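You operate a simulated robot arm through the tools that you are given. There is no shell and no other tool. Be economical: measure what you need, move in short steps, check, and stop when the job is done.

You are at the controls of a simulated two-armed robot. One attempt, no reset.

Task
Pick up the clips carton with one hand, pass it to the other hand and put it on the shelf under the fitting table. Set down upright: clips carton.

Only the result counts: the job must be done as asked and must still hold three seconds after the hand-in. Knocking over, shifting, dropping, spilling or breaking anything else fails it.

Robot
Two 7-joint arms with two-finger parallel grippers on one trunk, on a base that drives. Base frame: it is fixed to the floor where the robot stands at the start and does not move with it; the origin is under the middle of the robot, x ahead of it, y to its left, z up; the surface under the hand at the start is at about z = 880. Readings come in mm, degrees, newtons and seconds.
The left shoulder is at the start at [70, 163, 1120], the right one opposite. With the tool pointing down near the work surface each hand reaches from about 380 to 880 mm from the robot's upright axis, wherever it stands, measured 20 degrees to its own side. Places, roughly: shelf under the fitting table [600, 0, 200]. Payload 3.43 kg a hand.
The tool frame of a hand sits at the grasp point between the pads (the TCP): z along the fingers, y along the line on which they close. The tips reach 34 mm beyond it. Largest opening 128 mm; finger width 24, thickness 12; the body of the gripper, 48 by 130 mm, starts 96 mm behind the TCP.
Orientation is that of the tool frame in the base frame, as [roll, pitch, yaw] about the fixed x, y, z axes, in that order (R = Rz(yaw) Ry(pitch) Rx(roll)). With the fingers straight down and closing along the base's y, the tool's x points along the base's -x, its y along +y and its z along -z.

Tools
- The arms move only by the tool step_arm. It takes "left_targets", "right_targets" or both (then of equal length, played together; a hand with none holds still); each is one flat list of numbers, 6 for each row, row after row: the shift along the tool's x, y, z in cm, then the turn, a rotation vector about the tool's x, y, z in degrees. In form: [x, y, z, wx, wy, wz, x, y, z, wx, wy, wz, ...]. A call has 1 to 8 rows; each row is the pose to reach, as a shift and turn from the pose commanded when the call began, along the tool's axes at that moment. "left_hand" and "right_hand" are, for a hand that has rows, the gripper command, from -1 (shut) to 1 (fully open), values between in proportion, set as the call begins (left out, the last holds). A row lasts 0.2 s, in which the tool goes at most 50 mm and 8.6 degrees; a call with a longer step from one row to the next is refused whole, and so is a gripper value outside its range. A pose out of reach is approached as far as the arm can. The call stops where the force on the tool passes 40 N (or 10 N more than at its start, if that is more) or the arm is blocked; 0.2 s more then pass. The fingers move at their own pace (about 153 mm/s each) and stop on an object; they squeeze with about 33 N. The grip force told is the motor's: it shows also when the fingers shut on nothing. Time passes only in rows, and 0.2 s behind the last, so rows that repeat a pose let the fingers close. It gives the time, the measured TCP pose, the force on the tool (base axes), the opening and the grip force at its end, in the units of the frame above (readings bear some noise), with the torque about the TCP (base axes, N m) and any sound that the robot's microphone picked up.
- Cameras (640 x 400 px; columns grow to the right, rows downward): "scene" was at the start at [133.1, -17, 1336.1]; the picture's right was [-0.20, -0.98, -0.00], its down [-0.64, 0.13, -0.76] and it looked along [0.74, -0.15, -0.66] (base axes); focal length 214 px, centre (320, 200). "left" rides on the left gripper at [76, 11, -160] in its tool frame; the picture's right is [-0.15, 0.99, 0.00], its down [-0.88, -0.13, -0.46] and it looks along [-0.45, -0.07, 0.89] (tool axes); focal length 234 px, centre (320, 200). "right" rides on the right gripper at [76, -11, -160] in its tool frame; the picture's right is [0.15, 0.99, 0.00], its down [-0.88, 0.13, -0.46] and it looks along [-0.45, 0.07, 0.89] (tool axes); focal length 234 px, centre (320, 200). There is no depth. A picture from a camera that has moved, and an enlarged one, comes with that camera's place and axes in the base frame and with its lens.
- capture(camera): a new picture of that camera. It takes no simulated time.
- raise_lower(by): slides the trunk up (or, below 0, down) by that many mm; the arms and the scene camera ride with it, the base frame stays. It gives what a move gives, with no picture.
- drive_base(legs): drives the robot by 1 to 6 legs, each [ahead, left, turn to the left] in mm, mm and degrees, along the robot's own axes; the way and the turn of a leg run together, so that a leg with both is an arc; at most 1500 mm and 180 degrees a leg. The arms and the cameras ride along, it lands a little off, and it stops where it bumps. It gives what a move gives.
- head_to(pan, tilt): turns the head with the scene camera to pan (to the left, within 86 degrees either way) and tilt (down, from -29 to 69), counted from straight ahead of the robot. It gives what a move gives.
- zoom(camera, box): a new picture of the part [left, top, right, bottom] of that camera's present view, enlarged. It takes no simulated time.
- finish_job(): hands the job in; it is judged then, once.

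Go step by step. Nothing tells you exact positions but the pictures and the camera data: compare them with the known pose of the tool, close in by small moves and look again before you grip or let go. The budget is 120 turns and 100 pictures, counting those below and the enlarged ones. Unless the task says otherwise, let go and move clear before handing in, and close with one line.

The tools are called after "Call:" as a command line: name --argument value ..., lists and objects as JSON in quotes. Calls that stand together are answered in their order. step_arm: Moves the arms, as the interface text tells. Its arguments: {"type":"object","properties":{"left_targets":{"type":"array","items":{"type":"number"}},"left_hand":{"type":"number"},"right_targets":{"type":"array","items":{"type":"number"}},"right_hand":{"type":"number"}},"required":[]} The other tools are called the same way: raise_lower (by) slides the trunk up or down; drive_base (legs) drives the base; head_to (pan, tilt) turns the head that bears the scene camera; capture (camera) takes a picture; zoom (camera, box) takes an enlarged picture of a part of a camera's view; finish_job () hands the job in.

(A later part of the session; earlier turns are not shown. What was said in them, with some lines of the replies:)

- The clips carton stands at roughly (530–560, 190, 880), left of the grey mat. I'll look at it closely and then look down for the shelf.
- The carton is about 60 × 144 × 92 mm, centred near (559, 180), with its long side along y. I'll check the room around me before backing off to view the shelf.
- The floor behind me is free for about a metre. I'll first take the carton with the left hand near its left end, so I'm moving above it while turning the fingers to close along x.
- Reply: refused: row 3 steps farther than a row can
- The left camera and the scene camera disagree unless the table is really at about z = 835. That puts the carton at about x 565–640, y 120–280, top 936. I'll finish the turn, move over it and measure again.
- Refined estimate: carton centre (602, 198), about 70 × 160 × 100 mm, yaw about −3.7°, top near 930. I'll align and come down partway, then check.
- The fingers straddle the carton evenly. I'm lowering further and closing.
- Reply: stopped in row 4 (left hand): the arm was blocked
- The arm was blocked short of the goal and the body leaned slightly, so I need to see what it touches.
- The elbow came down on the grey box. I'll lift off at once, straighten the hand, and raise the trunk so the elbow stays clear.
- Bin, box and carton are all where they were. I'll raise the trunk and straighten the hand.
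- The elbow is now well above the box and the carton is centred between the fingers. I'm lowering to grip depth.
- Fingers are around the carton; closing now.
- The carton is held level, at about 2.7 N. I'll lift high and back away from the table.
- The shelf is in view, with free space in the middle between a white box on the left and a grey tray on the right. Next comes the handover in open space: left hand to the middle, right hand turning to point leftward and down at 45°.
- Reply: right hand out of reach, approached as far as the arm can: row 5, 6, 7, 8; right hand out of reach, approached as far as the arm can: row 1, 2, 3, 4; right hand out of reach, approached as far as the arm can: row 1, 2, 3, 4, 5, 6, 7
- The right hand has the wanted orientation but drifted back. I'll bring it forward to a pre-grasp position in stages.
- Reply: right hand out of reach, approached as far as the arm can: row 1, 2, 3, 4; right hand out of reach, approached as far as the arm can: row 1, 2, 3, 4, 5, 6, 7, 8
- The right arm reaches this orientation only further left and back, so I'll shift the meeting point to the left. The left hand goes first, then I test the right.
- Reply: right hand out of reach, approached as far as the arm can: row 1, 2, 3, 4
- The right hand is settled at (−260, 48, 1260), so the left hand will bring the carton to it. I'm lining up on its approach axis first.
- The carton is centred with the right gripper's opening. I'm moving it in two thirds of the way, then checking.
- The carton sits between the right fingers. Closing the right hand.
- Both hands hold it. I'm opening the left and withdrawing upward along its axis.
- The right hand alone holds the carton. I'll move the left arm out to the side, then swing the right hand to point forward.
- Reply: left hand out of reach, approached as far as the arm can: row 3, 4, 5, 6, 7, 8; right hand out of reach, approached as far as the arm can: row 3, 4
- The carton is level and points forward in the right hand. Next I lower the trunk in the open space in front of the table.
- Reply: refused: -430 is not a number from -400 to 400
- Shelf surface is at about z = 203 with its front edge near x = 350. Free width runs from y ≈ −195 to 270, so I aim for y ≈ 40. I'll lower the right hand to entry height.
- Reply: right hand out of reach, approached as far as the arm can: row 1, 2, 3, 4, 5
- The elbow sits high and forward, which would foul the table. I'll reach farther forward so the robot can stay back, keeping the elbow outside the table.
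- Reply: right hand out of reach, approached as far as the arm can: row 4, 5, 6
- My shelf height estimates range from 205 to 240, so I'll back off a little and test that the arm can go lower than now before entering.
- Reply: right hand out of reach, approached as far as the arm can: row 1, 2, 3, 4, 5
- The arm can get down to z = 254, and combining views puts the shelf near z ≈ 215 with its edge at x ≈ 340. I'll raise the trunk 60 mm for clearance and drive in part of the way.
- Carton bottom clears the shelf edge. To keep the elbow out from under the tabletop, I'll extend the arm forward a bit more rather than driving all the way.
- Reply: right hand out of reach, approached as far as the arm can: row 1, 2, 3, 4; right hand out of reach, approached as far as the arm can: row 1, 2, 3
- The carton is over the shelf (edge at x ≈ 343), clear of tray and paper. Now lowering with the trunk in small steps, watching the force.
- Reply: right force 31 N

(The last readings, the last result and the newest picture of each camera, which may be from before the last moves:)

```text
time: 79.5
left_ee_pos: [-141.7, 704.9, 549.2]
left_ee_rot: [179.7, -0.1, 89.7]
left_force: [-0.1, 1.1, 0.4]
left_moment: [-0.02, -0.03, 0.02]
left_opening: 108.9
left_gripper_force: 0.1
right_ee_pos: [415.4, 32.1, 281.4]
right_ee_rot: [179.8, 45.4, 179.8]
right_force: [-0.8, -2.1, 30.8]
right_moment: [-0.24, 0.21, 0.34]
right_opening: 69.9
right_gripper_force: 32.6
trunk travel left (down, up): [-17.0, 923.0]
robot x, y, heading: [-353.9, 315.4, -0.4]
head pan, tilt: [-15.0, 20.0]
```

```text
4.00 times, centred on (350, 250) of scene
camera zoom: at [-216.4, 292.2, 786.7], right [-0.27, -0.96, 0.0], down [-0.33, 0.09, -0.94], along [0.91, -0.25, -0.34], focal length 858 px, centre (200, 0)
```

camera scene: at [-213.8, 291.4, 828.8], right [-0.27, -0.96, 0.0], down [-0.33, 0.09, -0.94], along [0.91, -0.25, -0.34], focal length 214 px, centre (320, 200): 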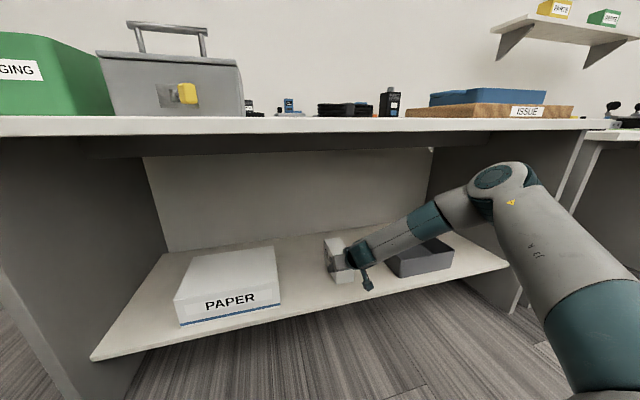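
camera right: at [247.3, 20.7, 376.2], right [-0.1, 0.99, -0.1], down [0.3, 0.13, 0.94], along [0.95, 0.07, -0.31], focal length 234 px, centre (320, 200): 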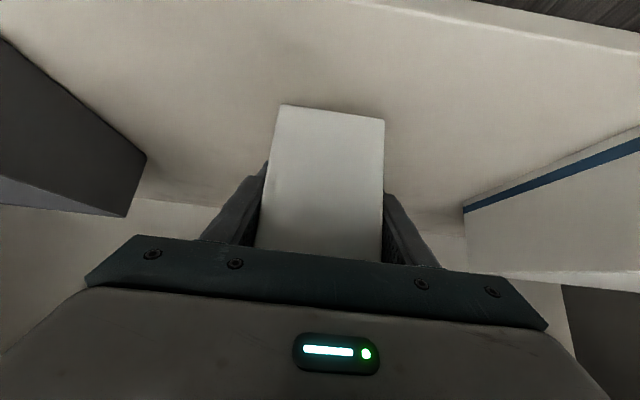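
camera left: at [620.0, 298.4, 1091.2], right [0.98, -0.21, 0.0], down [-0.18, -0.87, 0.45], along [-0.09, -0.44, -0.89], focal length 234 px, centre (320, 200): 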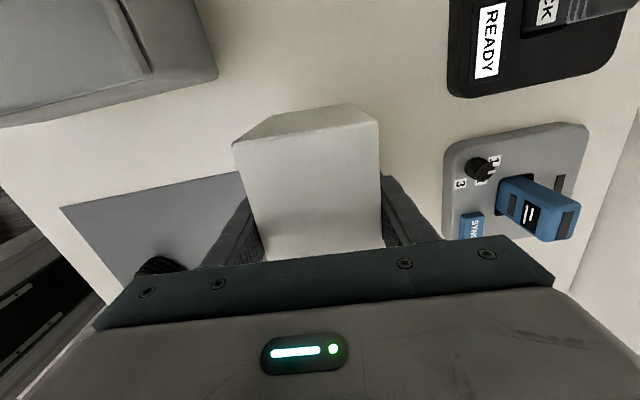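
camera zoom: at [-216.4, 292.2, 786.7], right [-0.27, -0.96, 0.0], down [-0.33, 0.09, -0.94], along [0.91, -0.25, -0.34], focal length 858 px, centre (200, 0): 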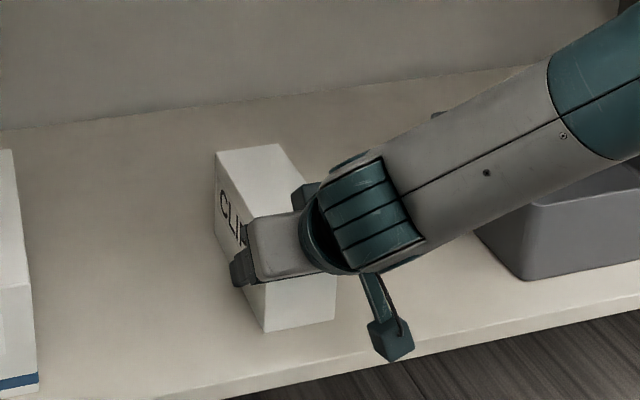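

The carton touched down at TCP z ≈ 284 and is pressed by 31 N. I'll ease off a little before opening.

Call:
raise_lower --by 6

Call:
capture --camera "right"

```text
time: 80.0
left_ee_pos: [-141.6, 705.0, 555.4]
left_ee_rot: [180.0, -0.1, 89.8]
left_force: [0.5, 0.0, -0.1]
left_moment: [-0.02, -0.01, -0.01]
left_opening: 108.8
left_gripper_force: 0.1
right_ee_pos: [415.4, 32.9, 282.1]
right_ee_rot: [179.8, 44.9, 179.8]
right_force: [4.7, -1.8, 12.9]
right_moment: [-0.56, -0.06, 0.24]
right_opening: 69.9
right_gripper_force: 32.5
trunk travel left (down, up): [-23.0, 917.0]
robot x, y, heading: [-355.4, 318.1, -0.4]
head pan, tilt: [-15.0, 20.0]
```

```text
34 pictures are left
camera right: at [246.9, 21.0, 339.7], right [-0.1, 0.99, -0.1], down [0.3, 0.13, 0.94], along [0.95, 0.07, -0.31], focal length 234 px, centre (320, 200)
```

right: 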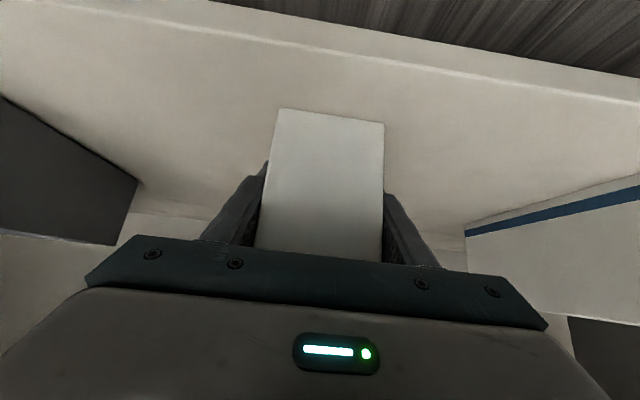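

Call:
step_arm --right_targets '[0, 0, 0, 0, 0, 0, 0, 0, 0, 0, 0, 0, 0, 0, 0, 0, 0, 0]' --right_hand 0.7

Call:
capture --camera "right"

Call:
zoom --camera "scene" --box '[270, 200, 430, 300]'

```text
time: 80.8
left_ee_pos: [-139.7, 704.4, 555.3]
left_ee_rot: [179.9, -0.2, 89.7]
left_force: [0.2, 0.0, -0.8]
left_moment: [0.01, 0.01, -0.01]
left_opening: 108.9
left_gripper_force: 0.0
right_ee_pos: [414.6, 31.7, 280.2]
right_ee_rot: [179.7, 44.9, 179.7]
right_force: [0.3, 0.1, -1.2]
right_moment: [-0.03, -0.01, 0.0]
right_opening: 108.7
right_gripper_force: 0.0
trunk travel left (down, up): [-23.0, 917.0]
robot x, y, heading: [-356.5, 314.2, -0.4]
head pan, tilt: [-15.0, 20.0]
```

```text
33 pictures are left
camera right: at [247.0, 20.7, 339.4], right [-0.1, 0.99, -0.1], down [0.3, 0.13, 0.94], along [0.95, 0.07, -0.31], focal length 234 px, centre (320, 200)
```

right: 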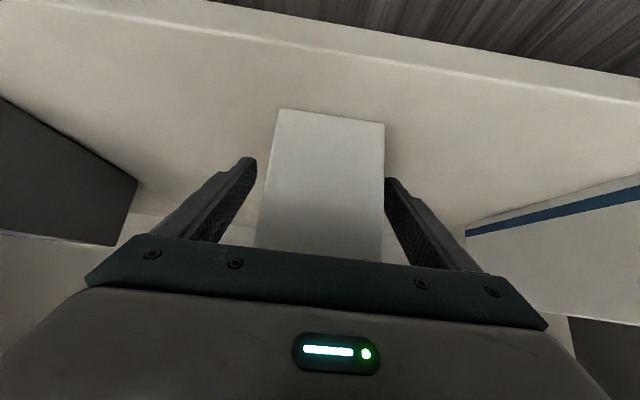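

```text
4.00 times, centred on (350, 250) of scene
camera zoom: at [-214.2, 291.5, 791.8], right [-0.27, -0.96, 0.0], down [-0.33, 0.09, -0.94], along [0.91, -0.25, -0.34], focal length 858 px, centre (200, 0)
```

zoom: 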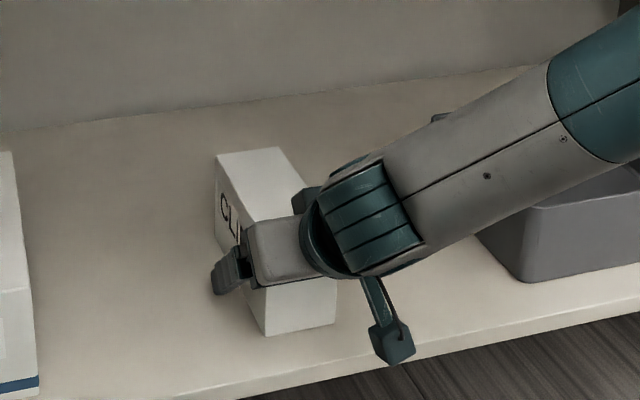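

The carton stands on the shelf, released with clearance on both sides. I'll withdraw straight backward with the base.

Call:
drive_base --legs '[[-300, 0, 0]]'

Call:
capture --camera "scene"

Call:
zoom --camera "right" --box '[160, 90, 480, 290]'

```text
time: 82.9
left_ee_pos: [-437.8, 708.6, 554.9]
left_ee_rot: [179.9, -0.2, 89.7]
left_force: [0.4, 0.0, 1.5]
left_moment: [-0.01, 0.02, 0.03]
left_opening: 108.9
left_gripper_force: 0.1
right_ee_pos: [117.1, 34.3, 280.6]
right_ee_rot: [179.6, 44.9, 179.6]
right_force: [-0.7, 0.0, 1.0]
right_moment: [0.0, -0.01, -0.02]
right_opening: 108.8
right_gripper_force: 0.0
trunk travel left (down, up): [-23.0, 917.0]
robot x, y, heading: [-651.7, 315.7, -0.4]
head pan, tilt: [-15.0, 20.0]
```

```text
31 pictures are left
camera scene: at [-511.6, 294.4, 791.8], right [-0.27, -0.96, 0.0], down [-0.33, 0.09, -0.94], along [0.91, -0.25, -0.34], focal length 214 px, centre (320, 200)
```

scene: 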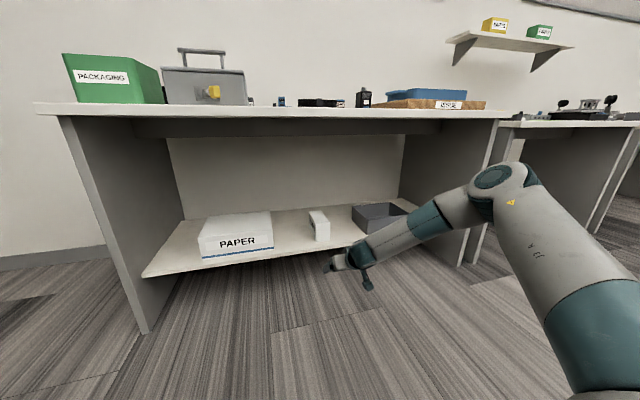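

```text
2.00 times, centred on (320, 190) of right
camera zoom: at [-50.2, 23.8, 339.6], right [-0.1, 0.99, -0.1], down [0.3, 0.13, 0.94], along [0.95, 0.07, -0.31], focal length 468 px, centre (320, 220)
```

zoom: 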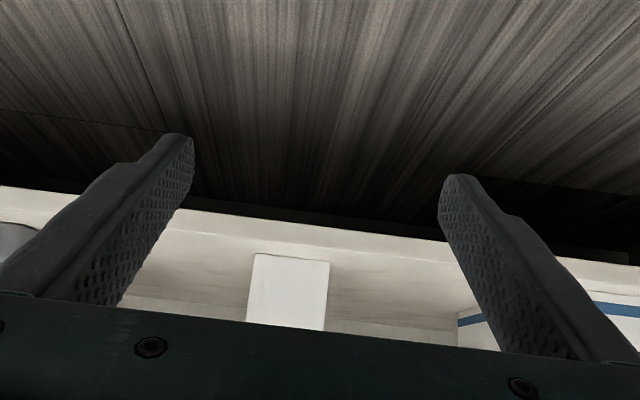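

The carton stands upright on the shelf, the hands are clear, and the other objects are where they were. Handing in.

Call:
finish_job

```text
The job is handed in.
```

The clips carton was picked up with the left hand and passed to the right. It now stands upright on the shelf under the fitting table, with both hands clear and the job handed in. The left elbow briefly touched the grey box during the first reach; the pictures show it did not move.
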